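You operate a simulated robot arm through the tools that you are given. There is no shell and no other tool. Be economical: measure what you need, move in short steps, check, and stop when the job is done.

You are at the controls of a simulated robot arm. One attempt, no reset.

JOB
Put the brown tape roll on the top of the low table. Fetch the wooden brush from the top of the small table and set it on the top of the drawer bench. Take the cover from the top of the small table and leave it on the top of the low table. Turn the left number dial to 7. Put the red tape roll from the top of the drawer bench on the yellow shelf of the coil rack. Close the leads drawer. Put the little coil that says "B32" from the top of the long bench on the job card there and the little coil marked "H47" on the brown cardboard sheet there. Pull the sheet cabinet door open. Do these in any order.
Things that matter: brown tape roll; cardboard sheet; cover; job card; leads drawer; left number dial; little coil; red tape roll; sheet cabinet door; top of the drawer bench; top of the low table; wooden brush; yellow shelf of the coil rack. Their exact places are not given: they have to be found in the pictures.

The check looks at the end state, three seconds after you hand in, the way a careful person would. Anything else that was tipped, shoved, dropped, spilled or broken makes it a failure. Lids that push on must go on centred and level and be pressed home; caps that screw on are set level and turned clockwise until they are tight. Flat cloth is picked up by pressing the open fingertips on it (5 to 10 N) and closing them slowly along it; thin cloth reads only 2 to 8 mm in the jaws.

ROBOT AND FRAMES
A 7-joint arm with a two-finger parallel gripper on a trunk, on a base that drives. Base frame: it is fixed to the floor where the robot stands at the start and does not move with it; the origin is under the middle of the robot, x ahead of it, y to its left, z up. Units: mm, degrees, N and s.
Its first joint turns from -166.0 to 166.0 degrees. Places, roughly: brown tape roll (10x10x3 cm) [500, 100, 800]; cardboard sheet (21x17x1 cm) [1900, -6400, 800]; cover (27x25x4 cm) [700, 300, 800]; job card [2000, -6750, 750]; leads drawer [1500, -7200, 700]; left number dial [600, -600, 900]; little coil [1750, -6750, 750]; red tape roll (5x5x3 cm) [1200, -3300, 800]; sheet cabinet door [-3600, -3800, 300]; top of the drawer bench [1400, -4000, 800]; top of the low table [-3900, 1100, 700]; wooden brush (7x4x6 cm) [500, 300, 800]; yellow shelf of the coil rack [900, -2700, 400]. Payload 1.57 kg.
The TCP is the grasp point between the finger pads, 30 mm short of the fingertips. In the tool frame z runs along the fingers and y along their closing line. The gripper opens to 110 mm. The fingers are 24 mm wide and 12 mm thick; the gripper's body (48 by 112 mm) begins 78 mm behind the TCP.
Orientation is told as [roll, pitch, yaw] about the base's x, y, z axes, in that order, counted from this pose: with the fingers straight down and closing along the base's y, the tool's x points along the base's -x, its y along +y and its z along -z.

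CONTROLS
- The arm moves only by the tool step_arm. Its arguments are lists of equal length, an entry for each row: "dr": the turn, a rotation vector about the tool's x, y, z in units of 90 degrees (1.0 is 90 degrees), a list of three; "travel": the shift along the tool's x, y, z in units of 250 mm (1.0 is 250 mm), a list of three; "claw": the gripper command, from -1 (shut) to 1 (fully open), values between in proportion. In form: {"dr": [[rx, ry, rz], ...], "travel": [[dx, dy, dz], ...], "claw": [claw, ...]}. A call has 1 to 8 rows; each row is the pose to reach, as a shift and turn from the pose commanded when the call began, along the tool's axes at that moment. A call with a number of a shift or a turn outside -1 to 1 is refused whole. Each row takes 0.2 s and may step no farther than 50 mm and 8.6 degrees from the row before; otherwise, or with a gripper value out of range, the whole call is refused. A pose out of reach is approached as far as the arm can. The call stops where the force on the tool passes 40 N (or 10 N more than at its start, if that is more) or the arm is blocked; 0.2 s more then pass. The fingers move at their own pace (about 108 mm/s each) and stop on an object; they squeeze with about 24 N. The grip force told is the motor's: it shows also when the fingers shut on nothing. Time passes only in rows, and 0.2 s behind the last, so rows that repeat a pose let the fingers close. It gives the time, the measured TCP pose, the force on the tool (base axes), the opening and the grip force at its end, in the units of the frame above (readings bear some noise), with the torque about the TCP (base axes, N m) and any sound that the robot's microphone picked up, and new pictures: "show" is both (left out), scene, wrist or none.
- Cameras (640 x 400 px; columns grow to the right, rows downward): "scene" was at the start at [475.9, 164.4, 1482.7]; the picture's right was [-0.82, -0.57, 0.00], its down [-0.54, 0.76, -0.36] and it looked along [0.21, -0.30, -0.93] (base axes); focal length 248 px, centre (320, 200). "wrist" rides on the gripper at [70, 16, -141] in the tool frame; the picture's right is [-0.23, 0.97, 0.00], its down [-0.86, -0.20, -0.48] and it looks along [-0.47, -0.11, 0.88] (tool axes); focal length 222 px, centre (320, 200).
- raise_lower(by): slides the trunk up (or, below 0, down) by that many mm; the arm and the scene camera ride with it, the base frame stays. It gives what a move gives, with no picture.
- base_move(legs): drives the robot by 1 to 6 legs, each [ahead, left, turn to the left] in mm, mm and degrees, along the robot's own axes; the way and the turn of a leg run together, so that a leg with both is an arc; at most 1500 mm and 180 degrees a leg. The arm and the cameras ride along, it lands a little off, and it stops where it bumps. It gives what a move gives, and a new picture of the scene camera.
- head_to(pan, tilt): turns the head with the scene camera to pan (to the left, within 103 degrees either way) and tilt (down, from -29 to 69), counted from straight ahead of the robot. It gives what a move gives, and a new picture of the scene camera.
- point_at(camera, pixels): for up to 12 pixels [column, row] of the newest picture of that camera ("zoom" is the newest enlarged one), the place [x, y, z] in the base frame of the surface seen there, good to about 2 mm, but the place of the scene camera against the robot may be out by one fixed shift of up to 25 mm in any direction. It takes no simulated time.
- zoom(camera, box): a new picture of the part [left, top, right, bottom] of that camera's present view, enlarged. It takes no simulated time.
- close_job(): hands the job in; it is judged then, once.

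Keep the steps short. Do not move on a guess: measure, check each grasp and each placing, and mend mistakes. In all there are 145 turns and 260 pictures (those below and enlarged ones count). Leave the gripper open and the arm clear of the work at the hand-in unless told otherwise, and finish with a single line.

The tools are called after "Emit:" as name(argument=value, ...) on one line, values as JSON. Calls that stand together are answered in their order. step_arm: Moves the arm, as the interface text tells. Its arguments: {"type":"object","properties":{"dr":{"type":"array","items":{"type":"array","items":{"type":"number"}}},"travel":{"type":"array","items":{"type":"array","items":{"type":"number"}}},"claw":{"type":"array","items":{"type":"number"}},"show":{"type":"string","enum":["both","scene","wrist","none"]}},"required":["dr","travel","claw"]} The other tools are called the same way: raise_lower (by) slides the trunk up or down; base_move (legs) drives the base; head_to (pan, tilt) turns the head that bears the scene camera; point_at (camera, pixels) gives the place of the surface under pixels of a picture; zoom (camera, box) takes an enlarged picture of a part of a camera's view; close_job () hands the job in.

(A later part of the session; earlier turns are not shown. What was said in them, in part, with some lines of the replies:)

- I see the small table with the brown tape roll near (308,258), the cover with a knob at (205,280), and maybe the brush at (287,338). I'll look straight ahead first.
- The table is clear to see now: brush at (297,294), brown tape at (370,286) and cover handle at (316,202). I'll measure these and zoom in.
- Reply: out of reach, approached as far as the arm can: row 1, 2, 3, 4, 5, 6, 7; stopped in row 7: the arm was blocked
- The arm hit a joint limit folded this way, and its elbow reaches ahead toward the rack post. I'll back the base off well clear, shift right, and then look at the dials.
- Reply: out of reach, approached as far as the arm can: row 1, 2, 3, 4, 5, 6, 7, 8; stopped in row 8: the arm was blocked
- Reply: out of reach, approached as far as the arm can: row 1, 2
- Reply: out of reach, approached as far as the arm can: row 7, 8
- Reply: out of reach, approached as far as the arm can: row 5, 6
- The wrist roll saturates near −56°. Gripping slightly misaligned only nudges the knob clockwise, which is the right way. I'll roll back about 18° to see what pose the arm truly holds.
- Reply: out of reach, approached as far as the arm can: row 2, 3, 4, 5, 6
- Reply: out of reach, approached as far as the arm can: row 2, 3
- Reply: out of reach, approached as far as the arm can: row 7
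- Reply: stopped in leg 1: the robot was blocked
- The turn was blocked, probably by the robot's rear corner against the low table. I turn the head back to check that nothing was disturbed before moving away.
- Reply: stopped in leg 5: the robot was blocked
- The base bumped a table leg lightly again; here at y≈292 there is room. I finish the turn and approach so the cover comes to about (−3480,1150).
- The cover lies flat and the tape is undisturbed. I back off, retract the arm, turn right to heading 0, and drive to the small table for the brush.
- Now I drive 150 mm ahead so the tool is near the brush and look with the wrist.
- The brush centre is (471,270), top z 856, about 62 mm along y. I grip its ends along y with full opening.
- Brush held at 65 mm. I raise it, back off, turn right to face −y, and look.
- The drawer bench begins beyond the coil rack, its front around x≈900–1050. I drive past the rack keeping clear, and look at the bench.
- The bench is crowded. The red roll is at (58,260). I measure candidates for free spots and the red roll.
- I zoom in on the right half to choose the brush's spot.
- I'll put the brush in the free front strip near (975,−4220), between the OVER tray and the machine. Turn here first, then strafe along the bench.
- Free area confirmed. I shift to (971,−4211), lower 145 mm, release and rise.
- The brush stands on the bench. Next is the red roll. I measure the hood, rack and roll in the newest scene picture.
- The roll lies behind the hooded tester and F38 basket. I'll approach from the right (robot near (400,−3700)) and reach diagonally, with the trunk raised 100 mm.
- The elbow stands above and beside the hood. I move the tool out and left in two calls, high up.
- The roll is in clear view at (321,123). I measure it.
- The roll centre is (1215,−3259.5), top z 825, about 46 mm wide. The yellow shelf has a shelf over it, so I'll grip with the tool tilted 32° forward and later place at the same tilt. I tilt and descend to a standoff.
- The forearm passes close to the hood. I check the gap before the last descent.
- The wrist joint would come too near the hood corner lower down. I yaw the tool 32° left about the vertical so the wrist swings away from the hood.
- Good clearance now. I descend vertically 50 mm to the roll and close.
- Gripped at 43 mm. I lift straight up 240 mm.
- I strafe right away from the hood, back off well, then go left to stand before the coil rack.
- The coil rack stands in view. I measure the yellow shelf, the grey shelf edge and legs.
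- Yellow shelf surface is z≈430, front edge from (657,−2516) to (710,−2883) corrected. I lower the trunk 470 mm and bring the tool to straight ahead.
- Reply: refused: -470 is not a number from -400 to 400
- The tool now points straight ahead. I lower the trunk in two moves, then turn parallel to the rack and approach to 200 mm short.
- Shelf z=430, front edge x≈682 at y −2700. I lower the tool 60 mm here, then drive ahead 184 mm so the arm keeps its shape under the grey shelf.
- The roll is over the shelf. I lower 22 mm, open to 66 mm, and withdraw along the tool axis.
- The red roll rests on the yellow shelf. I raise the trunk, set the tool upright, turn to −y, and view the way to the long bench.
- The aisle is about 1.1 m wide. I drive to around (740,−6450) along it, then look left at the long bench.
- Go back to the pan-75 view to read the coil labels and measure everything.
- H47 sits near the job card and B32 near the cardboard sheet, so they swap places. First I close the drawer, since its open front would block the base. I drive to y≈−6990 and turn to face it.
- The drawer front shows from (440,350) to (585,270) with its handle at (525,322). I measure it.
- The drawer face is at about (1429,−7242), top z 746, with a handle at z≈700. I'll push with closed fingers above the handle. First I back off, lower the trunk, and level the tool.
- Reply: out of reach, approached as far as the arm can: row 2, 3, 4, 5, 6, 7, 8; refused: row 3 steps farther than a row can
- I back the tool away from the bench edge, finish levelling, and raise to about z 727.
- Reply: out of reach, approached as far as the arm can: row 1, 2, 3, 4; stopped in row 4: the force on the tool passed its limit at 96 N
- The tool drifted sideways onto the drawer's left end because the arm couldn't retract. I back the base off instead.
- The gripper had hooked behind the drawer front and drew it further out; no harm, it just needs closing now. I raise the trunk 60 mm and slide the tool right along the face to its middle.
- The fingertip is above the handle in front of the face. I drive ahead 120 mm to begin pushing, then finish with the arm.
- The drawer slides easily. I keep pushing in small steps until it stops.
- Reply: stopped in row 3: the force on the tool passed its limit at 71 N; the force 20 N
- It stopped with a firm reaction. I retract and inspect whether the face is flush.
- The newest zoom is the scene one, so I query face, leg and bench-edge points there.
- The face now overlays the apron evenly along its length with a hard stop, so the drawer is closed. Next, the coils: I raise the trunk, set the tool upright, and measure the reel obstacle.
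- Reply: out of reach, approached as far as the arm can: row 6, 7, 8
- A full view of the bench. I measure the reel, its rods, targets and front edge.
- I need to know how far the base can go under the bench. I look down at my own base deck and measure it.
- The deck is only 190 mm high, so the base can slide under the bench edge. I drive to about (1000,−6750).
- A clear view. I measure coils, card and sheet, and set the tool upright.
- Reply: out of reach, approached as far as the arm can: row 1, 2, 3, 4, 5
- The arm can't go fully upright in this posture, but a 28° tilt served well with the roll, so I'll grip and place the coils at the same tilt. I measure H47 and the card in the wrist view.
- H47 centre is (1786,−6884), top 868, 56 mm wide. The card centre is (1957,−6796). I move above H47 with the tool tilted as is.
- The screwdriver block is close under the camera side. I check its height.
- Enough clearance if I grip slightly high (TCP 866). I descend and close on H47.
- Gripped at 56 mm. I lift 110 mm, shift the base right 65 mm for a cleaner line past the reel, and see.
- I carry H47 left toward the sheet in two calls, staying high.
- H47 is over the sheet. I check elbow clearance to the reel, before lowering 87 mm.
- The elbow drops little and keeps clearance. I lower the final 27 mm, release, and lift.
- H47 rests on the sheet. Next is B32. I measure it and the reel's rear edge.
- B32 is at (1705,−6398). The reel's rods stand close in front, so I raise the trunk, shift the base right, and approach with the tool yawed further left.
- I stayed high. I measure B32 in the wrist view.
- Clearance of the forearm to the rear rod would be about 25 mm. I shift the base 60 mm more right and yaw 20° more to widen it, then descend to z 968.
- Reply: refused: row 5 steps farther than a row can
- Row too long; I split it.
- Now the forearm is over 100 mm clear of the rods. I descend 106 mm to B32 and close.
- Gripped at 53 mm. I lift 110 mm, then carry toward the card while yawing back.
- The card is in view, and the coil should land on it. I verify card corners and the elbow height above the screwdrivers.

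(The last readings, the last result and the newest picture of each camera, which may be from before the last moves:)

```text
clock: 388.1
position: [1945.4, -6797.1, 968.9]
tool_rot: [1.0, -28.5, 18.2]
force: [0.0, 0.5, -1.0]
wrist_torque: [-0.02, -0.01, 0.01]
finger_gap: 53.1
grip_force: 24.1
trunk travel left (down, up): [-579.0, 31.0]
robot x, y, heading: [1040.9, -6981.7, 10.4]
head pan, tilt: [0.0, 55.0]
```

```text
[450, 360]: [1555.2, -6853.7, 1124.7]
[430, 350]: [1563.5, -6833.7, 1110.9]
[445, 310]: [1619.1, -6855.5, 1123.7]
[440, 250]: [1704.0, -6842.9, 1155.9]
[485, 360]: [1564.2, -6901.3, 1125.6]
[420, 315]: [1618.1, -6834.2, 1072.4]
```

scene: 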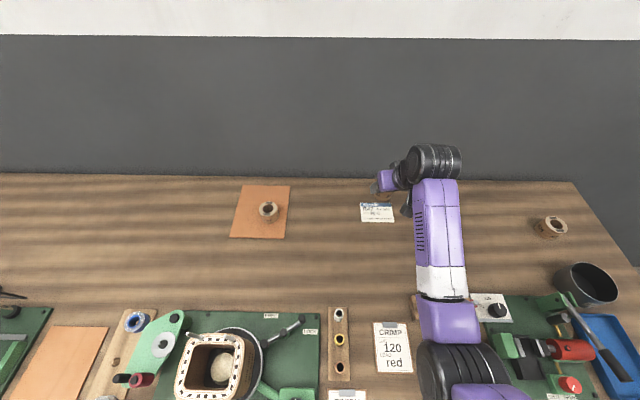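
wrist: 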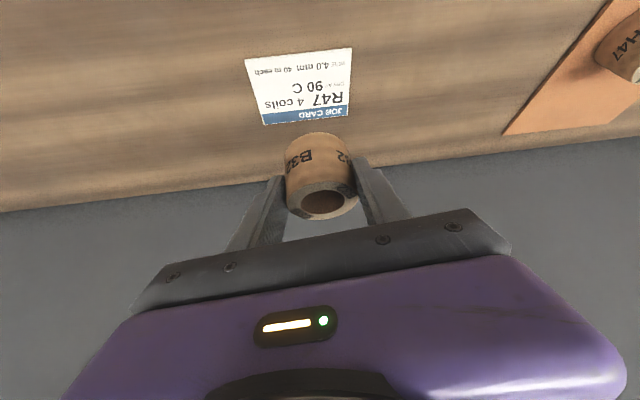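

Card centre is (1954,−6797), as planned. I lower 102 mm, release and withdraw along the tool axis.

Emit:
step_arm(dr=[[0, 0, 0], [0, 0, 0], [0, 0, 0], [0, 0, 0], [0, 0, 0], [0, 0, 0], [0, 0, 0]], travel=[[0.07, 0, 0.13], [0.14, 0, 0.26], [0.18, 0, 0.332], [0.194, 0, 0.359], [0.194, 0, 0.359], [0.194, 0, 0.359], [0.194, 0, 0.359]], claw=[-1, -1, -1, -1, -1, 0.2, 0.5], show="wrist")

Emit:
step_arm(dr=[[0, 0, 0], [0, 0, 0], [0, 0, 0], [0, 0, 0], [0, 0, 0], [0, 0, 0]], travel=[[0, 0, -0.1], [0, 0, -0.22], [0, 0, -0.34], [0, 0, -0.46], [0, 0, -0.62], [0, 0, -0.78]], claw=[0.5, 0.5, 0.8, 0.8, 0.8, 0.8])

```text
clock: 389.7
position: [1943.7, -6796.1, 862.7]
tool_rot: [0.8, -28.4, 18.3]
force: [-0.4, -0.2, -0.5]
wrist_torque: [-0.01, -0.04, 0.02]
finger_gap: 82.2
grip_force: 0.0
trunk travel left (down, up): [-579.0, 31.0]
robot x, y, heading: [1033.9, -6981.8, 10.5]
head pan, tilt: [0.0, 55.0]
```

wrist: 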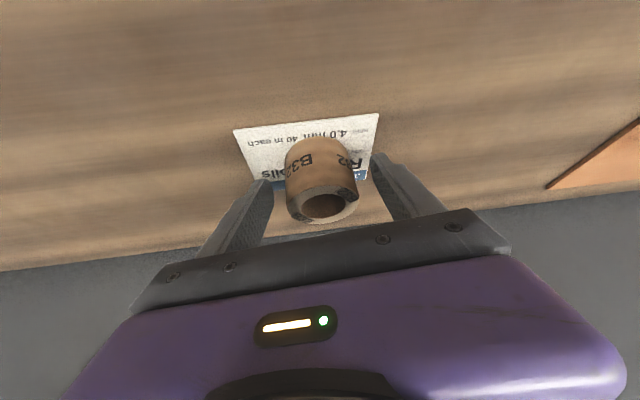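

```text
clock: 391.1
position: [1857.3, -6828.4, 1036.7]
tool_rot: [0.9, -28.5, 18.1]
force: [0.0, 0.5, 0.3]
wrist_torque: [-0.02, -0.02, -0.01]
finger_gap: 99.2
grip_force: 0.0
trunk travel left (down, up): [-579.0, 31.0]
robot x, y, heading: [1037.2, -6978.4, 10.7]
head pan, tilt: [0.0, 55.0]
```

scene: 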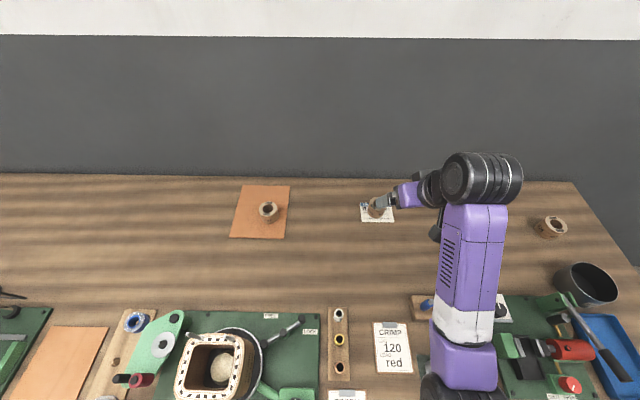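
wrist: 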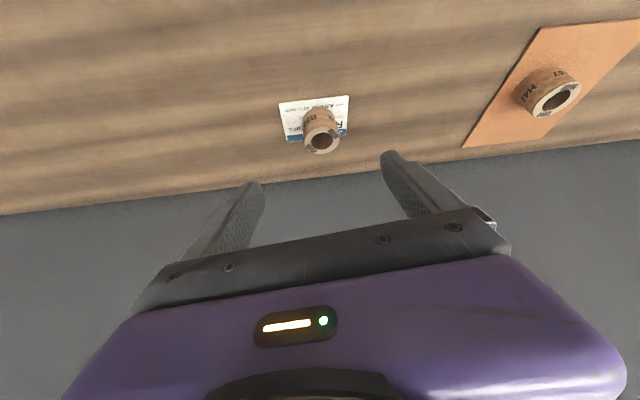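

B32 stands on the card. I check its position on it.

Emit:
zoom(camera="wrist", box=[260, 80, 380, 160])

Emit:
point_at(camera="wrist", pixels=[[309, 143], [334, 138], [321, 129], [323, 149], [281, 105], [349, 98], [289, 140], [346, 134]])

```text
5.00 times, centred on (320, 120) of wrist
```

zoom: 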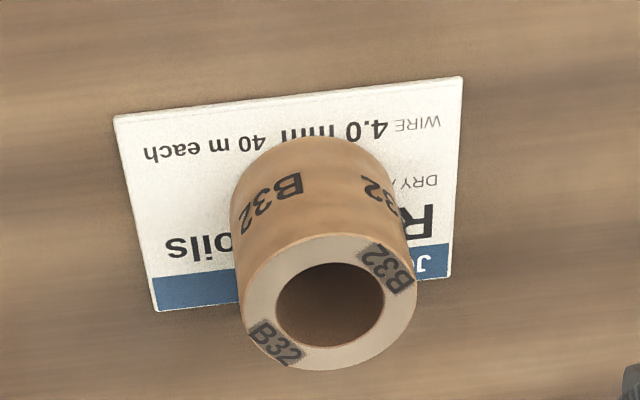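

```text
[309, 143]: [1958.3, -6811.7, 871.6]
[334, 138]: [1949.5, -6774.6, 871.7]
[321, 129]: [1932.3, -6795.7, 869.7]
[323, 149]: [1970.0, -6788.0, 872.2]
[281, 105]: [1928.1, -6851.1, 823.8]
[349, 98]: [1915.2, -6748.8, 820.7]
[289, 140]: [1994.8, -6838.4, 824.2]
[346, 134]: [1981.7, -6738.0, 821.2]
```

B32 is centred on the card. Now to the sheet cabinet: I lift clear, back out of the bench, turn toward +y, and drive out of the aisle.

Emit:
base_move(legs=[[-340, 0, 0], [0, 0, 79.5], [1500, 0, 0], [1330, 260, 0]])

Emit:
head_to(pan=85, tilt=18)

```text
clock: 410.2
position: [507.0, -3337.8, 1035.8]
tool_rot: [0.9, -28.6, 96.9]
force: [-0.1, 0.1, 0.3]
wrist_torque: [0.02, 0.0, -0.02]
finger_gap: 99.2
grip_force: 0.0
trunk travel left (down, up): [-579.0, 31.0]
robot x, y, heading: [491.8, -4173.7, 89.3]
head pan, tilt: [0.0, 55.0]
```

scene: 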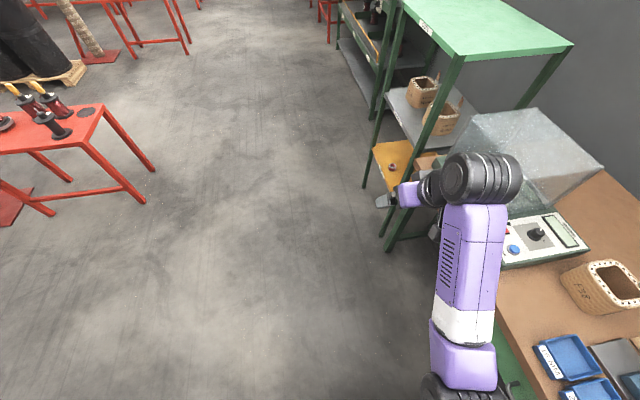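

```text
clock: 411.8
position: [506.5, -3337.5, 1034.8]
tool_rot: [0.9, -28.6, 97.0]
force: [0.6, 0.4, -0.5]
wrist_torque: [0.0, 0.0, 0.0]
finger_gap: 99.0
grip_force: 0.1
trunk travel left (down, up): [-579.0, 31.0]
robot x, y, heading: [493.1, -4173.0, 89.0]
head pan, tilt: [85.0, 18.0]
```

scene: 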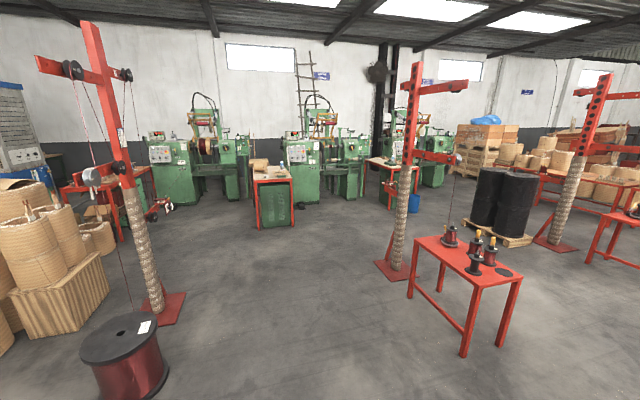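

A table with a green cabinet underneath shows at (275,200). I measure it and the path.

Emit:
point_at(camera="scene", pixels=[[275, 200], [258, 200], [290, 205], [275, 225], [275, 178], [390, 190], [165, 325], [400, 270], [462, 350], [125, 380], [300, 260], [230, 280]])

Emit:
zoom(camera="scene", box=[215, 130, 455, 250])

```text
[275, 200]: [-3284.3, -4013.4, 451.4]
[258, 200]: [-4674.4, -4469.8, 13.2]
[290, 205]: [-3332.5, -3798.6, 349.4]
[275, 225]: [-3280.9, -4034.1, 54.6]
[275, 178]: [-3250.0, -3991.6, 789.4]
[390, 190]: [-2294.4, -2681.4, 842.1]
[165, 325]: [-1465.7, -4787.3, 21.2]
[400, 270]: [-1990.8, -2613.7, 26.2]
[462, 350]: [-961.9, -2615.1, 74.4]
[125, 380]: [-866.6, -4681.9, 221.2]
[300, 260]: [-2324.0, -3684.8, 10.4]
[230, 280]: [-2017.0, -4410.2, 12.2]
```

```text
2.67 times, centred on (335, 190) of scene
```

zoom: 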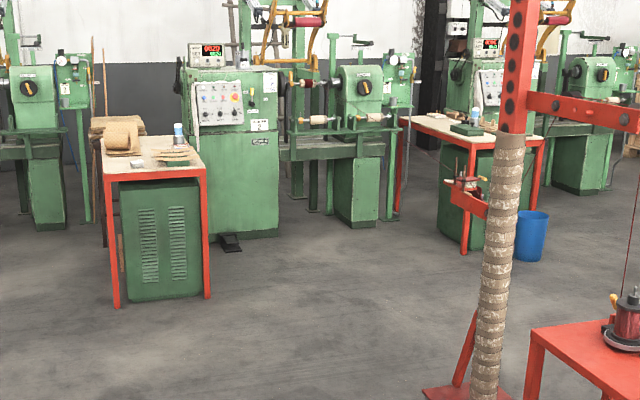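

I measure the table legs, the machine and pedal next to it.

Emit:
point_at(camera="zoom", pixels=[[230, 243], [225, 235], [270, 230], [208, 295], [118, 300], [198, 270], [185, 150], [150, 140], [120, 148], [355, 220], [466, 250], [530, 255]])

```text
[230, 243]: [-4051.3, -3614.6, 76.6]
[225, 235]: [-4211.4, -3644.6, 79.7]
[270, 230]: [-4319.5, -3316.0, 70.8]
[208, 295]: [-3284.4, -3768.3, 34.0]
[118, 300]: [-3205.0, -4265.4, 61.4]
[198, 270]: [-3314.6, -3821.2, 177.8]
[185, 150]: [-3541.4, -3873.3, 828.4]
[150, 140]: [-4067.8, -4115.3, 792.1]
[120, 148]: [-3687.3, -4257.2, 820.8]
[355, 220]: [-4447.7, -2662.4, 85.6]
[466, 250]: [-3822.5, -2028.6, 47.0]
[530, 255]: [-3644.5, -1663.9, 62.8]
```

The cabinet's +y face should carry the door, with the robot standing near (−3650,−3050) facing −y. I drive across the hall in stages.

Emit:
base_move(legs=[[0, 0, 90.5], [1400, -350, 0], [1400, -450, 0], [550, -300, 0]])

Emit:
head_to(pan=35, tilt=30)

```text
clock: 414.3
position: [-50.7, -3555.7, 1036.0]
tool_rot: [0.9, -28.5, 137.4]
force: [-0.7, 0.1, 1.1]
wrist_torque: [-0.01, 0.03, 0.0]
finger_gap: 99.0
grip_force: 0.2
trunk travel left (down, up): [-579.0, 31.0]
robot x, y, heading: [482.5, -4199.4, 129.8]
head pan, tilt: [85.0, 18.0]
stopped in leg 1: the robot was blocked; the commanded pose is now the measured one
```

scene: 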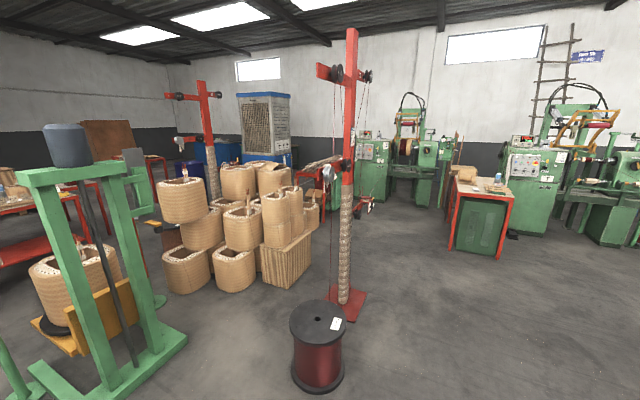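

```text
clock: 415.5
position: [-51.4, -3556.0, 1035.6]
tool_rot: [0.9, -28.6, 137.5]
force: [-0.2, -0.6, -0.5]
wrist_torque: [0.0, 0.0, 0.01]
finger_gap: 98.8
grip_force: 0.1
trunk travel left (down, up): [-579.0, 31.0]
robot x, y, heading: [482.8, -4198.1, 129.5]
head pan, tilt: [35.0, 30.0]
```

scene: 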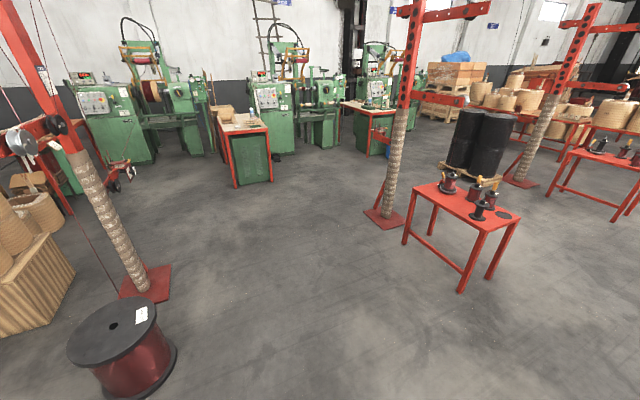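

The rear touched the drawer bench's frame. I drive ahead first, then finish the turn.

Emit:
base_move(legs=[[550, 0, 0], [0, 0, 50], [1400, -100, 0], [1400, -250, 0]])

Emit:
head_to(pan=15, tilt=30)

```text
clock: 434.1
position: [-3492.7, -3539.8, 1035.3]
tool_rot: [0.9, -28.5, -169.9]
force: [-1.2, -0.3, 0.1]
wrist_torque: [-0.01, 0.02, 0.02]
finger_gap: 99.0
grip_force: 0.1
trunk travel left (down, up): [-579.0, 31.0]
robot x, y, heading: [-2657.4, -3510.4, -177.4]
head pan, tilt: [35.0, 30.0]
```

scene: 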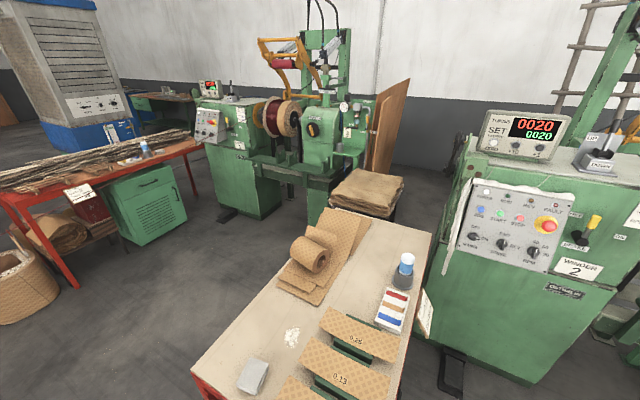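

```text
clock: 434.9
position: [-3491.9, -3540.0, 1036.5]
tool_rot: [1.0, -28.5, -169.9]
force: [0.5, 0.5, 0.5]
wrist_torque: [-0.02, -0.01, 0.04]
finger_gap: 99.1
grip_force: 0.1
trunk travel left (down, up): [-579.0, 31.0]
robot x, y, heading: [-2659.3, -3504.8, -177.5]
head pan, tilt: [15.0, 30.0]
```

scene: 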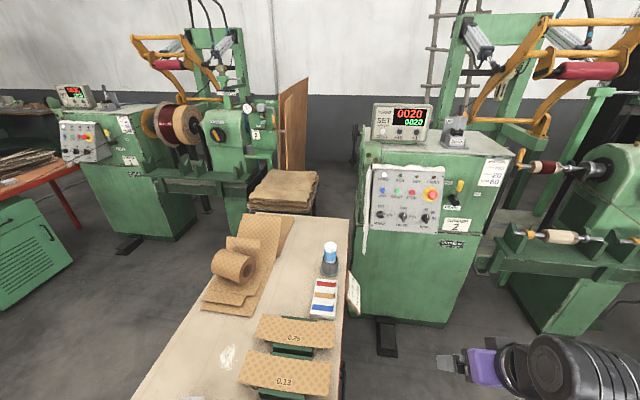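

The cabinet's door side faces machine 2. I move to +y, turn to face −y, and look at the cabinet's side.

Emit:
base_move(legs=[[0, -480, 0], [0, 0, 97]])

Emit:
head_to(pan=-45, tilt=45)

```text
clock: 439.1
position: [-3438.0, -3309.1, 1035.8]
tool_rot: [1.1, -28.6, -154.1]
force: [-0.6, -0.1, 0.3]
wrist_torque: [0.03, 0.01, -0.03]
finger_gap: 99.0
grip_force: 0.0
trunk travel left (down, up): [-579.0, 31.0]
robot x, y, heading: [-2642.6, -3049.7, -161.9]
head pan, tilt: [15.0, 30.0]
stopped in leg 2: the robot was blocked; the commanded pose is now the measured one
```

scene: 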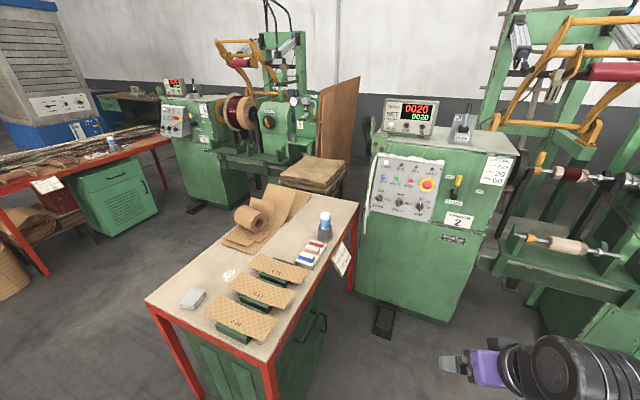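

```text
clock: 440.4
position: [-3439.1, -3308.3, 1035.3]
tool_rot: [1.0, -28.5, -154.1]
force: [-0.1, 0.3, -0.1]
wrist_torque: [-0.01, 0.04, 0.0]
finger_gap: 99.2
grip_force: 0.1
trunk travel left (down, up): [-579.0, 31.0]
robot x, y, heading: [-2645.8, -3051.9, -162.0]
head pan, tilt: [-45.0, 45.0]
```

scene: 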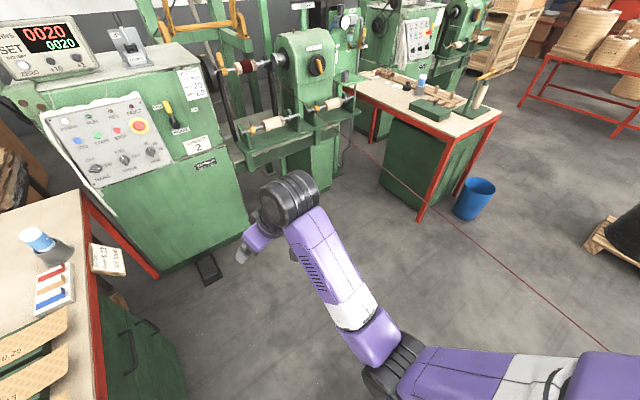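

Its rear touched the hoist base plate. I go ahead 350 mm and then turn.

Emit:
base_move(legs=[[350, -60, 0], [0, 0, 80]])

Emit:
head_to(pan=-25, tilt=50)

```text
clock: 446.1
position: [-2907.5, -3931.3, 1035.1]
tool_rot: [1.2, -28.6, -76.0]
force: [-1.0, -0.6, 0.3]
wrist_torque: [-0.02, -0.06, 0.0]
finger_gap: 99.0
grip_force: 0.0
trunk travel left (down, up): [-579.0, 31.0]
robot x, y, heading: [-2993.7, -3100.4, -83.9]
head pan, tilt: [-45.0, 45.0]
```

scene: 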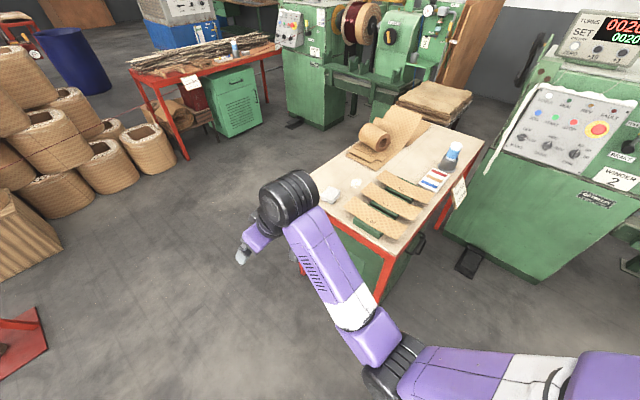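

```text
clock: 446.9
position: [-2907.3, -3932.3, 1034.8]
tool_rot: [1.2, -28.6, -76.1]
force: [-0.8, 0.1, 0.2]
wrist_torque: [-0.03, 0.0, 0.02]
finger_gap: 99.0
grip_force: 0.1
trunk travel left (down, up): [-579.0, 31.0]
robot x, y, heading: [-2991.8, -3100.7, -84.1]
head pan, tilt: [-25.0, 50.0]
```

scene: 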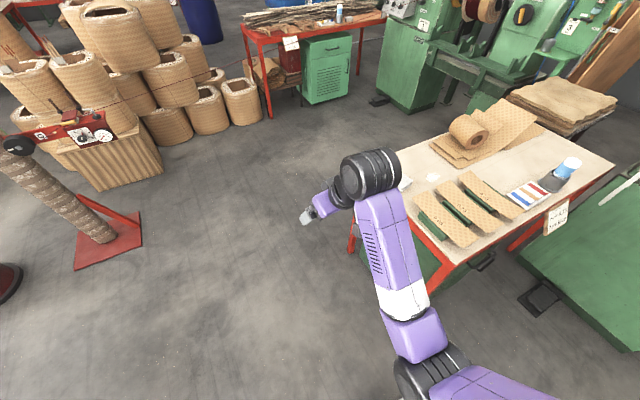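

I strafe right 350 mm and look at the cabinet side.

Emit:
base_move(legs=[[0, -300, 0], [-150, 0, 0]])

Emit:
head_to(pan=-10, tilt=50)

```text
clock: 449.9
position: [-3216.9, -3812.5, 1035.6]
tool_rot: [1.3, -28.7, -75.6]
force: [0.4, -0.5, -0.4]
wrist_torque: [-0.01, 0.0, 0.03]
finger_gap: 99.1
grip_force: 0.1
trunk travel left (down, up): [-579.0, 31.0]
robot x, y, heading: [-3304.6, -2984.0, -83.5]
head pan, tilt: [-25.0, 50.0]
```

scene: 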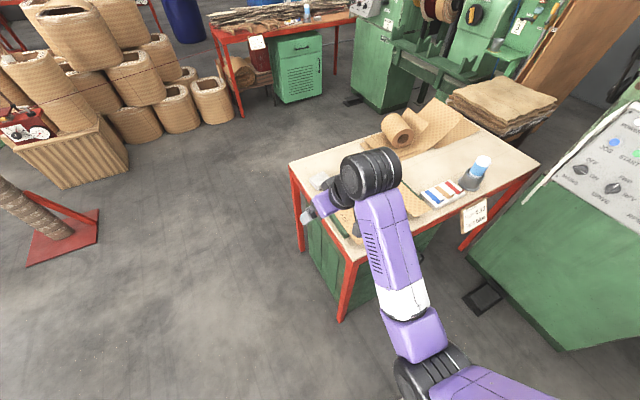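

```text
clock: 450.7
position: [-3217.1, -3812.5, 1035.6]
tool_rot: [1.2, -28.7, -75.7]
force: [0.4, -0.1, -0.5]
wrist_torque: [0.03, 0.01, -0.02]
finger_gap: 99.0
grip_force: 0.1
trunk travel left (down, up): [-579.0, 31.0]
robot x, y, heading: [-3308.0, -2983.2, -83.5]
head pan, tilt: [-10.0, 50.0]
```

scene: 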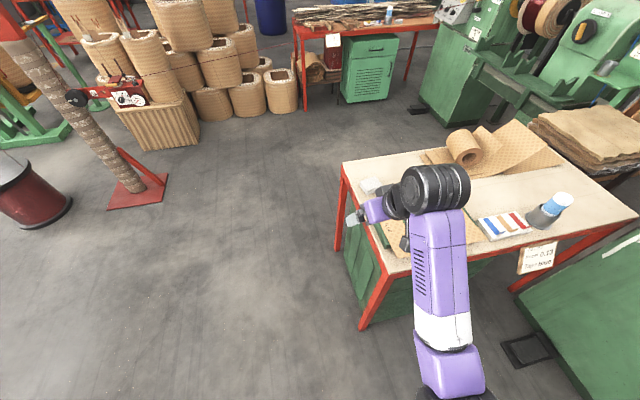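

I must see the door itself, which needs a lower camera. I back off 230 mm and retract the arm so it clears the table before lowering.

Emit:
base_move(legs=[[-230, 0, 0]])

Emit:
step_arm(dr=[[0, 0, 0], [0, 0, 0], [0, 0, 0], [0, 0, 0], [0, 0, 0]], travel=[[0.16, 0, -0.09], [0.32, 0, -0.18], [0.48, 0, -0.26], [0.62, 0, -0.34], [0.75, 0, -0.41]], claw=[0.8, 0.8, 0.8, 0.8, 0.8], show="none")

Emit:
raise_lower(by=-400)

Emit:
head_to(pan=-15, tilt=25)

```text
clock: 452.4
position: [-3243.0, -3584.8, 1035.3]
tool_rot: [1.2, -28.6, -75.6]
force: [-0.9, -0.5, -0.3]
wrist_torque: [0.02, 0.03, 0.04]
finger_gap: 99.3
grip_force: 0.0
trunk travel left (down, up): [-579.0, 31.0]
robot x, y, heading: [-3332.6, -2753.5, -83.6]
head pan, tilt: [-10.0, 50.0]
```

scene: 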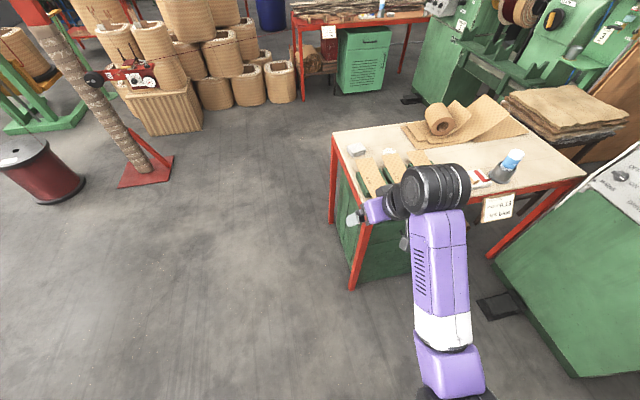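

```text
clock: 453.6
position: [-3300.4, -3397.3, 1021.6]
tool_rot: [1.2, -28.5, -75.5]
force: [0.0, -0.1, 0.1]
wrist_torque: [0.03, 0.01, -0.01]
finger_gap: 98.9
grip_force: 0.1
out of reach, approached as far as the arm can: row 5
trunk travel left (down, up): [-579.0, 31.0]
robot x, y, heading: [-3332.7, -2751.1, -83.4]
head pan, tilt: [-10.0, 50.0]
```

```text
clock: 457.5
position: [-3301.9, -3397.4, 621.1]
tool_rot: [1.4, -28.6, -75.7]
force: [0.0, -0.3, 0.0]
wrist_torque: [0.03, -0.01, -0.01]
finger_gap: 99.0
grip_force: 0.1
trunk travel left (down, up): [-179.0, 431.0]
robot x, y, heading: [-3338.5, -2756.0, -83.6]
head pan, tilt: [-10.0, 50.0]
```

```text
clock: 458.4
position: [-3300.8, -3398.5, 621.8]
tool_rot: [1.1, -28.6, -75.5]
force: [-0.6, 0.1, -0.6]
wrist_torque: [0.03, 0.0, -0.01]
finger_gap: 99.0
grip_force: 0.1
trunk travel left (down, up): [-179.0, 431.0]
robot x, y, heading: [-3338.3, -2754.1, -83.4]
head pan, tilt: [-15.0, 25.0]
```

scene: 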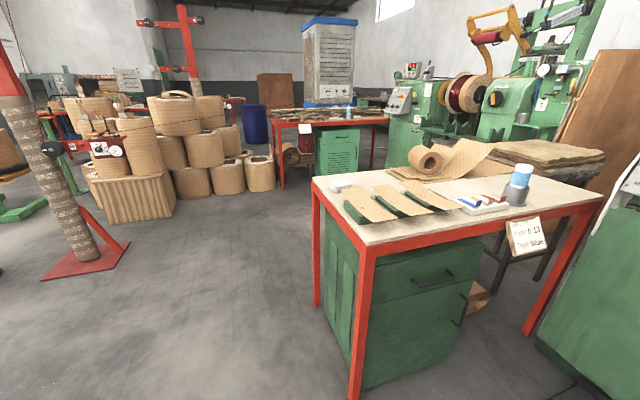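

The cabinet front shows a drawer and below it the door, with a vertical handle on its right at (462,308). I zoom in and measure.

Emit:
zoom(camera="scene", box=[340, 220, 540, 400])

Emit:
point_at(camera="scene", pixels=[[462, 295], [460, 310], [455, 324], [452, 310], [467, 300], [380, 320], [440, 340], [375, 380], [440, 365], [478, 285], [357, 390], [530, 320]])

```text
2.22 times, centred on (440, 310) of scene
```

zoom: 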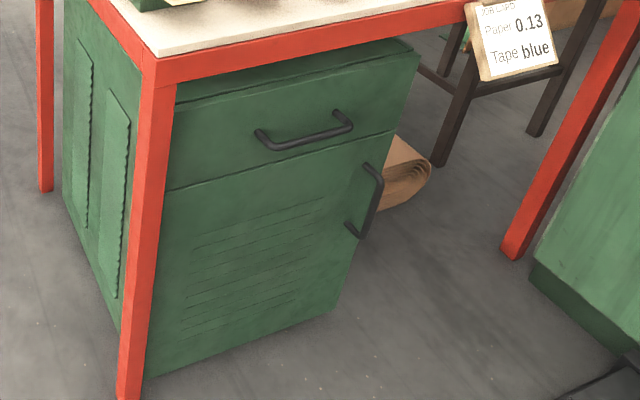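

```text
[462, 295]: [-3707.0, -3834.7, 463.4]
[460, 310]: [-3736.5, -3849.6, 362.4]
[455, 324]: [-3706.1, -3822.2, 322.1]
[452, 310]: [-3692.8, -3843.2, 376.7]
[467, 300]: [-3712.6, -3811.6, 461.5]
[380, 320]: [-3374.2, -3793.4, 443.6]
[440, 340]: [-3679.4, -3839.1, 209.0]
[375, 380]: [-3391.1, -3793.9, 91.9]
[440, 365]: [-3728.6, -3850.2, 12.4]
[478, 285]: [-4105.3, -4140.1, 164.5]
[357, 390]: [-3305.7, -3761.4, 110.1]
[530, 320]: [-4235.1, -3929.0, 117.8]
```

The handle bar stands near (−3722,−3794), z≈320–460, with the hinge on the left. I'll move the base right, lower the trunk, and level the tool.

Emit:
base_move(legs=[[0, -310, 0]])

Emit:
raise_lower(by=-165)

Emit:
step_arm(dr=[[0, -0.08, 0], [0, -0.16, 0], [0, -0.24, 0], [0, -0.32, 0], [0, -0.4, 0], [0, -0.48, 0], [0, -0.56, 0], [0, -0.56, 0]], travel=[[-0.06, 0, 0.033], [-0.12, 0, 0.066], [-0.18, 0, 0.1], [-0.24, 0, 0.13], [-0.3, 0, 0.164], [-0.36, 0, 0.196], [-0.4, 0, 0.22], [-0.4, 0, 0.22]], claw=[0.8, 0.8, 0.8, 0.8, 0.8, 0.8, 0.8, 0.8])

```text
clock: 460.4
position: [-3604.8, -3434.3, 621.0]
tool_rot: [1.2, -28.6, -75.5]
force: [0.7, 0.7, 0.1]
wrist_torque: [0.06, 0.0, -0.01]
finger_gap: 99.0
grip_force: 0.1
trunk travel left (down, up): [-179.0, 431.0]
robot x, y, heading: [-3644.2, -2790.9, -83.2]
head pan, tilt: [-15.0, 25.0]
```

scene: 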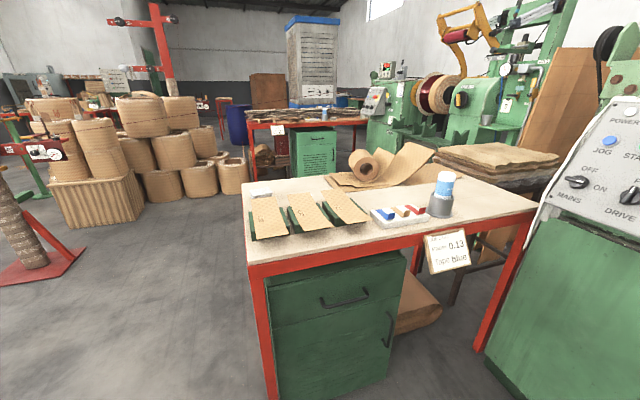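

```text
clock: 462.3
position: [-3606.0, -3432.8, 457.6]
tool_rot: [1.3, -28.5, -75.5]
force: [0.1, 1.1, 0.1]
wrist_torque: [0.02, 0.01, 0.03]
finger_gap: 98.9
grip_force: 0.1
trunk travel left (down, up): [-14.0, 596.0]
robot x, y, heading: [-3638.7, -2791.9, -83.3]
head pan, tilt: [-15.0, 25.0]
```

```text
clock: 464.1
position: [-3575.9, -3542.9, 456.2]
tool_rot: [5.5, -79.0, -80.3]
force: [0.3, 0.1, 0.2]
wrist_torque: [-0.01, 0.0, 0.0]
finger_gap: 99.2
grip_force: 0.1
trunk travel left (down, up): [-14.0, 596.0]
robot x, y, heading: [-3639.5, -2789.0, -83.3]
head pan, tilt: [-15.0, 25.0]
```

scene: 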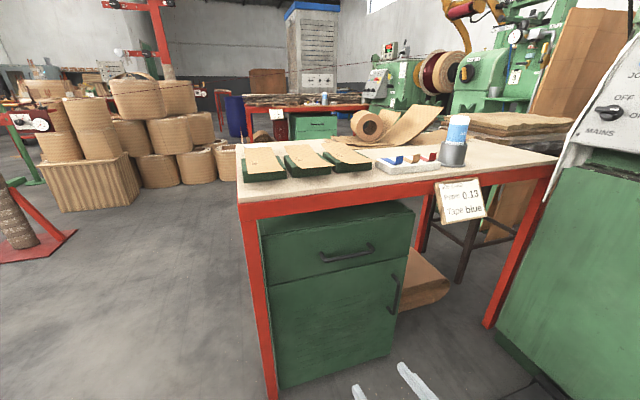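
wrist: 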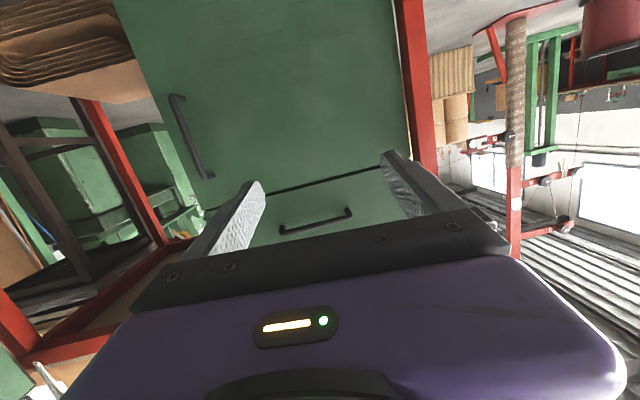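

The tool is nearly level and the wrist camera sees the door handle at (190,140). I measure handle and door points.

Emit:
point_at(camera="wrist", pixels=[[182, 110], [190, 135], [200, 160], [178, 98], [208, 178], [230, 130], [350, 60], [395, 60], [160, 140], [175, 165], [395, 150], [205, 205]])

Emit:
zoom(camera="wrist", box=[110, 60, 270, 200])

```text
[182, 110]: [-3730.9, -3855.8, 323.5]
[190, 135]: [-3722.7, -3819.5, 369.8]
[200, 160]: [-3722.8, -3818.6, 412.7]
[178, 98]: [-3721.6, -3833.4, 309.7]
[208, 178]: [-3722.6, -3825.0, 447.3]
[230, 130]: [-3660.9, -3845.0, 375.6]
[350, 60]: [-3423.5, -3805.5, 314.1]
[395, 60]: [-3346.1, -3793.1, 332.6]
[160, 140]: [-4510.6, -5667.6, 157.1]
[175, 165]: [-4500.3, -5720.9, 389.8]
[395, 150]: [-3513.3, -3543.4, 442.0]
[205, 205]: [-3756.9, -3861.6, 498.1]
```

```text
2.86 times, centred on (190, 130) of wrist
```

zoom: 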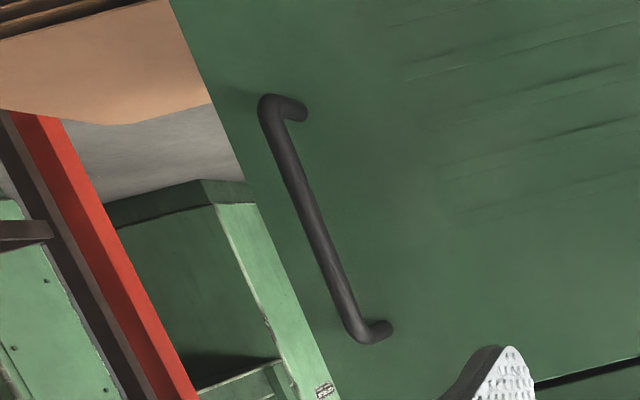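

The bar axis is about (−3722,−3824), z 320–450, standing 30 mm off the door. I drive 110 mm closer and move to a standoff in front of the bar.

Emit:
base_move(legs=[[110, 0, 0]])

Emit:
step_arm(dr=[[0.013, 0, 0.002], [0.025, 0, 0.005], [0.038, 0, 0.007], [0.05, 0, 0.01], [0.063, -0.001, 0.012]], travel=[[0.047, -0.152, 0.043], [0.094, -0.305, 0.085], [0.14, -0.457, 0.128], [0.187, -0.61, 0.17], [0.234, -0.762, 0.213]], claw=[0.4, 0.1, 0.1, 0.1, 0.1])

```text
clock: 465.3
position: [-3561.7, -3650.7, 456.8]
tool_rot: [5.4, -79.0, -80.2]
force: [-0.1, -0.1, -0.2]
wrist_torque: [0.0, -0.01, -0.03]
finger_gap: 99.3
grip_force: 0.0
trunk travel left (down, up): [-14.0, 596.0]
robot x, y, heading: [-3630.8, -2899.3, -83.2]
head pan, tilt: [-15.0, 25.0]
```

scene: 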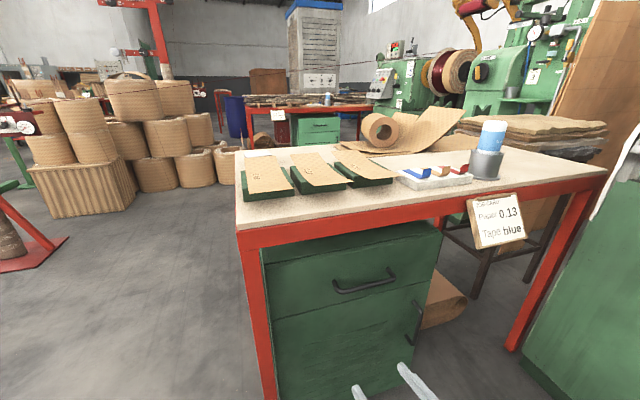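

```text
clock: 466.5
position: [-3733.1, -3740.7, 385.6]
tool_rot: [5.3, -78.8, -85.8]
force: [-0.1, -0.3, -0.9]
wrist_torque: [0.02, -0.03, 0.01]
finger_gap: 60.6
grip_force: 0.1
trunk travel left (down, up): [-14.0, 596.0]
robot x, y, heading: [-3627.8, -2899.9, -83.2]
head pan, tilt: [-15.0, 25.0]
```

scene: 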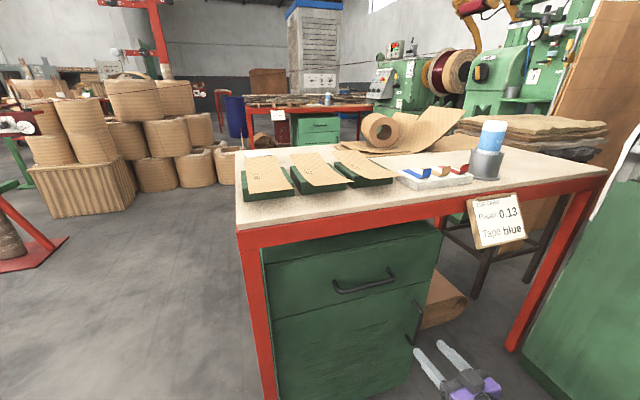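
wrist: 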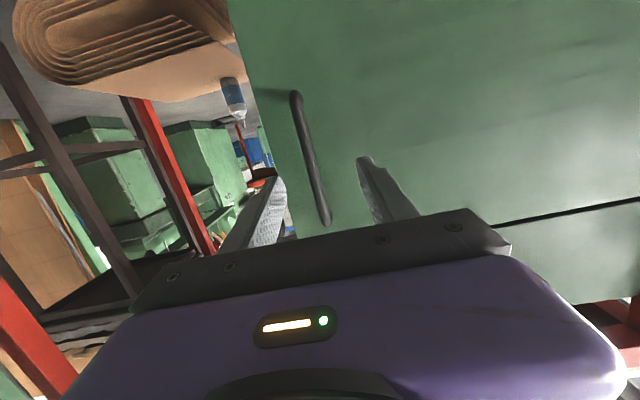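

The bar lies between the fingers. I advance 70 mm level and close.

Emit:
step_arm(dr=[[0, 0, 0], [0, 0, 0], [0, 0, 0], [0, 0, 0], [0, 0, 0], [0, 0, 0]], travel=[[-0.027, 0, 0.138], [-0.053, 0, 0.275], [-0.053, 0, 0.275], [-0.053, 0, 0.275], [-0.053, 0, 0.275], [-0.053, 0, 0.275]], claw=[0.1, 0.1, 0.1, -0.5, -1, -1])

```text
clock: 467.9
position: [-3730.4, -3807.3, 383.6]
tool_rot: [4.4, -79.0, -86.0]
force: [-38.9, -4.9, -3.9]
wrist_torque: [0.57, 0.9, -0.42]
finger_gap: 11.7
grip_force: 29.5
trunk travel left (down, up): [-14.0, 596.0]
robot x, y, heading: [-3626.3, -2898.7, -83.3]
head pan, tilt: [-15.0, 25.0]
```

scene: 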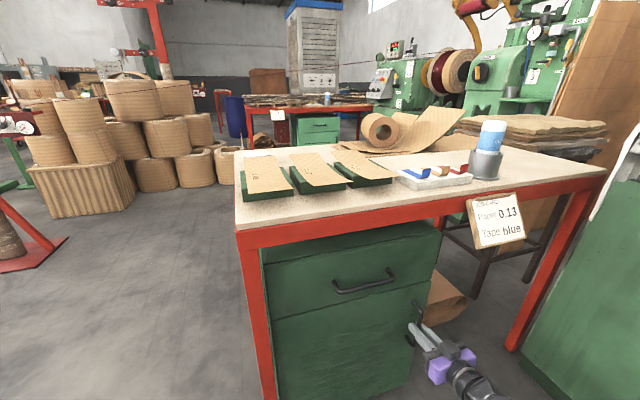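
wrist: 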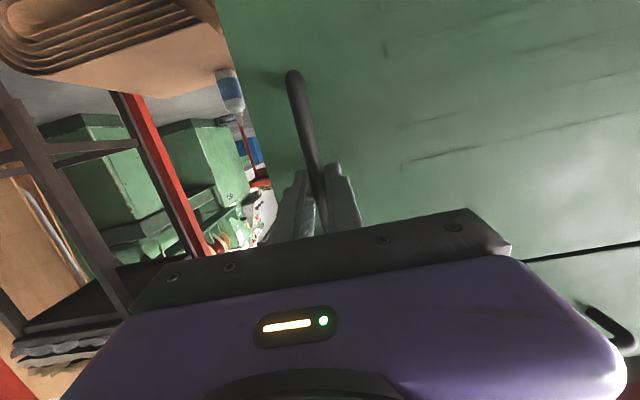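

Gripped at 11.7 mm with some side load, which I'll relieve. I pull the door along its arc about 30°.

Emit:
step_arm(dr=[[0, 0, 0], [0, 0, 0], [0, 0, 0], [0, 0, 0], [0, 0, 0], [0, 0, 0], [0, 0, 0]], travel=[[0, -0.02, 0], [0.026, -0.01, -0.133], [0.051, 0.025, -0.265], [0.076, 0.065, -0.394], [0.1, 0.117, -0.519], [0.124, 0.179, -0.639], [0.146, 0.252, -0.753]], claw=[-1, -1, -1, -1, -1, -1, -1])

```text
clock: 469.5
position: [-3689.7, -3610.4, 384.3]
tool_rot: [5.9, -78.7, -85.9]
force: [1.9, -1.5, -16.9]
wrist_torque: [0.61, 0.84, 0.0]
finger_gap: 12.0
grip_force: 29.4
trunk travel left (down, up): [-14.0, 596.0]
robot x, y, heading: [-3628.6, -2897.1, -83.0]
head pan, tilt: [-15.0, 25.0]
```

scene: 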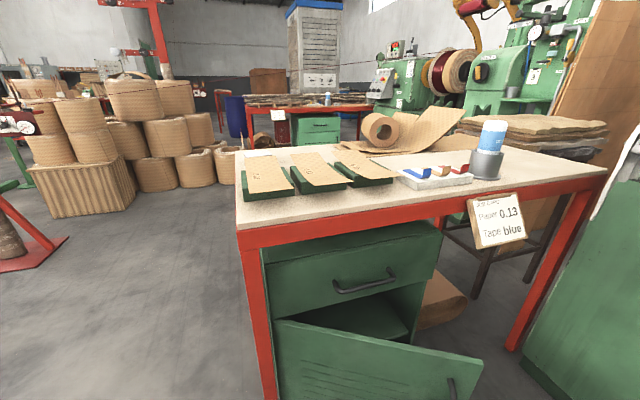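
wrist: 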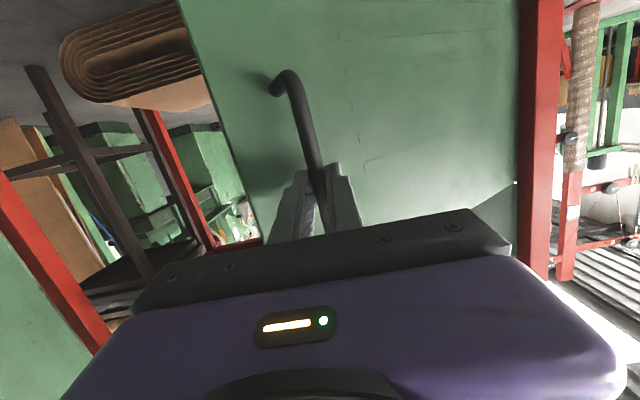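

The door is open about 30° with low force. The arm is near its fold limit, so I continue the arc with short base moves.

Emit:
base_move(legs=[[-79, 65, 0], [-60, 83, 0]])

Emit:
zoom(camera="wrist", box=[0, 0, 640, 400])

```text
clock: 471.4
position: [-3562.9, -3453.6, 388.9]
tool_rot: [5.2, -79.1, -85.7]
force: [11.5, -17.4, 10.7]
wrist_torque: [-0.5, 0.62, 0.15]
finger_gap: 11.8
grip_force: 29.3
trunk travel left (down, up): [-14.0, 596.0]
robot x, y, heading: [-3494.2, -2740.4, -83.2]
head pan, tilt: [-15.0, 25.0]
```

scene: 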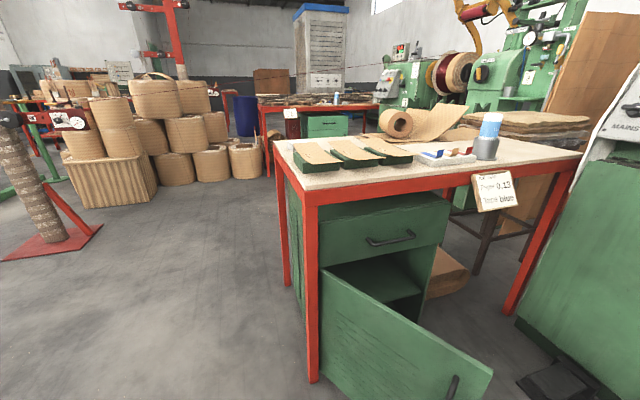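

```text
1.00 times, centred on (320, 200) of wrist (not enlarged: the box is as wide or as high as the picture)
```

zoom: 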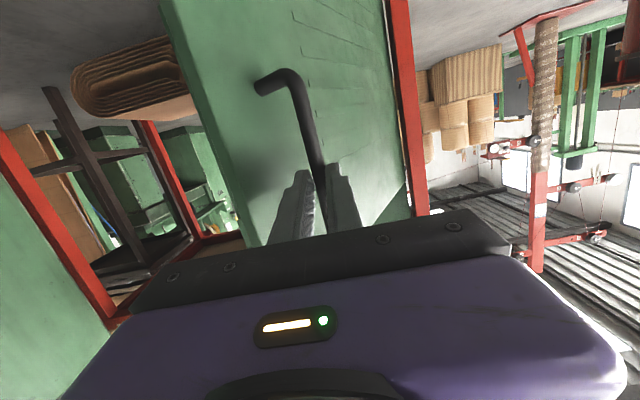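

The door is open about 60°. I pull on to about 75°.

Emit:
base_move(legs=[[-36, 94, 0]])

Emit:
step_arm(dr=[[0, 0, 0], [0, 0, 0], [0, 0, 0]], travel=[[0, 0, 0], [0, 0, 0], [0, 0, 0]], claw=[-0.7, -0.5, -0.5], show="wrist")

```text
clock: 472.6
position: [-3471.6, -3408.6, 388.2]
tool_rot: [5.4, -79.1, -85.5]
force: [7.6, -21.4, -3.4]
wrist_torque: [-0.14, 0.68, 0.06]
finger_gap: 12.1
grip_force: 29.4
trunk travel left (down, up): [-14.0, 596.0]
robot x, y, heading: [-3409.1, -2695.5, -82.9]
head pan, tilt: [-15.0, 25.0]
```

scene: 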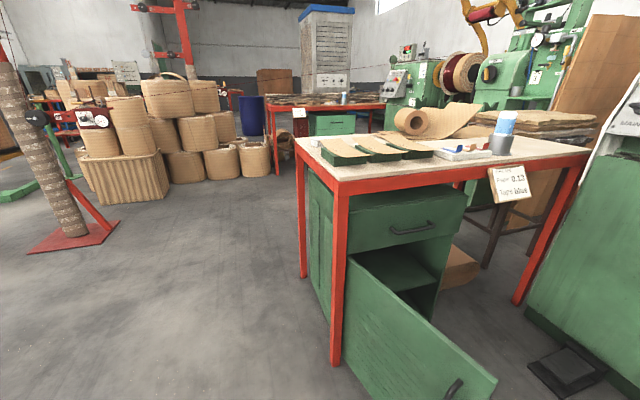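

```text
clock: 473.4
position: [-3471.4, -3408.1, 388.0]
tool_rot: [5.3, -79.2, -85.7]
force: [0.5, 0.0, 0.1]
wrist_torque: [0.02, -0.01, -0.01]
finger_gap: 27.8
grip_force: 0.0
trunk travel left (down, up): [-14.0, 596.0]
robot x, y, heading: [-3407.6, -2697.8, -82.9]
head pan, tilt: [-15.0, 25.0]
```

wrist: 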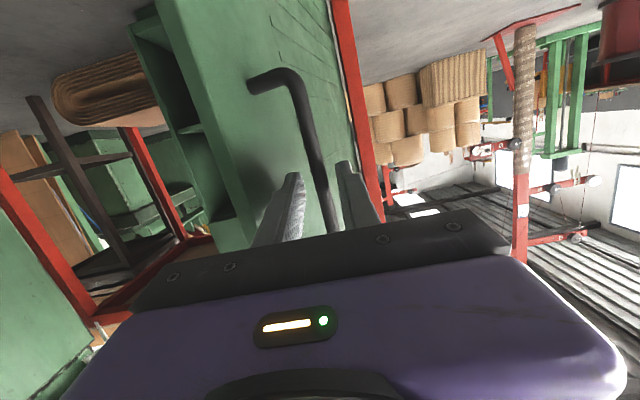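

Released; the fingers straddle the bar freely with no load. I back straight off and check that the door stays open.

Emit:
base_move(legs=[[-90, 0, 0]])

Emit:
step_arm(dr=[[0, 0, 0], [0, 0, 0], [0, 0, 0]], travel=[[-0.1, 0, 0], [-0.2, 0, 0], [-0.3, 0, 0]], claw=[0, 0.5, 1])

```text
clock: 474.4
position: [-3481.1, -3319.5, 389.2]
tool_rot: [5.4, -79.1, -85.6]
force: [-0.1, 0.5, 0.4]
wrist_torque: [-0.02, 0.01, 0.01]
finger_gap: 27.5
grip_force: 0.0
trunk travel left (down, up): [-14.0, 596.0]
robot x, y, heading: [-3420.5, -2608.5, -83.0]
head pan, tilt: [-15.0, 25.0]
```

scene: 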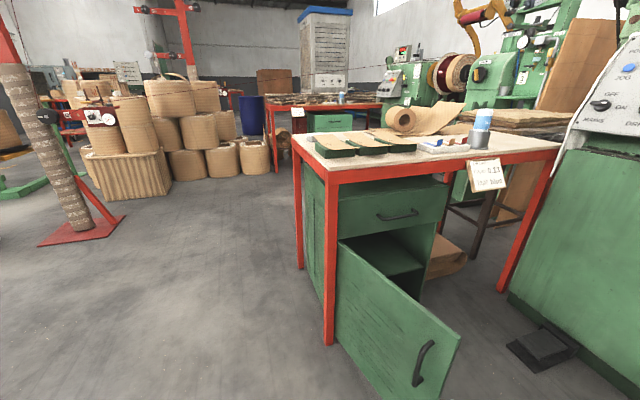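

```text
clock: 475.2
position: [-3480.3, -3333.9, 461.4]
tool_rot: [5.6, -79.1, -85.7]
force: [-0.2, 0.7, 0.0]
wrist_torque: [0.02, -0.02, 0.01]
finger_gap: 109.6
grip_force: 0.0
trunk travel left (down, up): [-14.0, 596.0]
robot x, y, heading: [-3414.1, -2610.6, -83.2]
head pan, tilt: [-15.0, 25.0]
```

scene: 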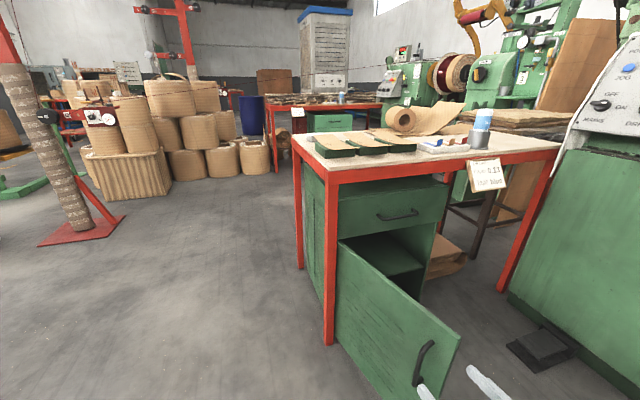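
wrist: 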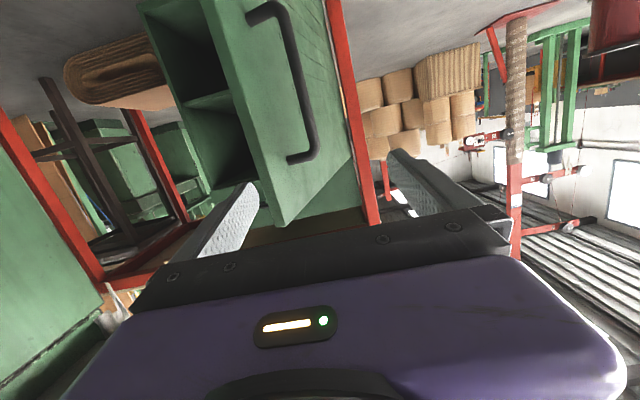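

The door stays open at about 70°. I step back a little more and hand in.

Emit:
base_move(legs=[[-90, 0, 0]])

Emit:
close_job()

```text
clock: 476.4
position: [-3490.8, -3245.2, 463.3]
tool_rot: [5.4, -79.2, -85.6]
force: [0.2, 0.7, 0.0]
wrist_torque: [0.03, 0.01, -0.06]
finger_gap: 110.1
grip_force: 0.0
trunk travel left (down, up): [-14.0, 596.0]
robot x, y, heading: [-3426.0, -2517.9, -83.0]
head pan, tilt: [-15.0, 25.0]
```

scene: 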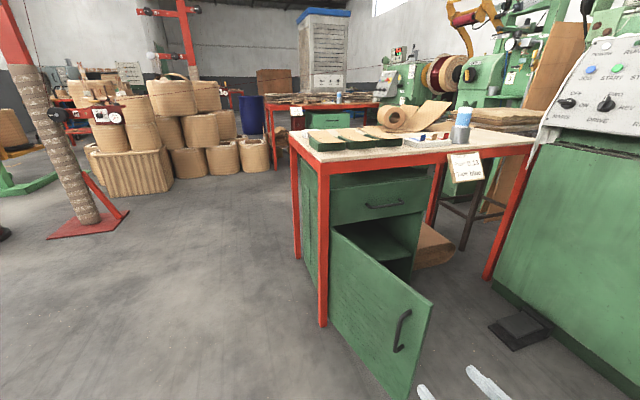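

```text
The job is handed in.
```

All the tasks are done and the job is handed in; on the way the base lightly bumped furniture a few times, and the leads drawer was pulled further out by accident before I pushed it shut to a hard stop.
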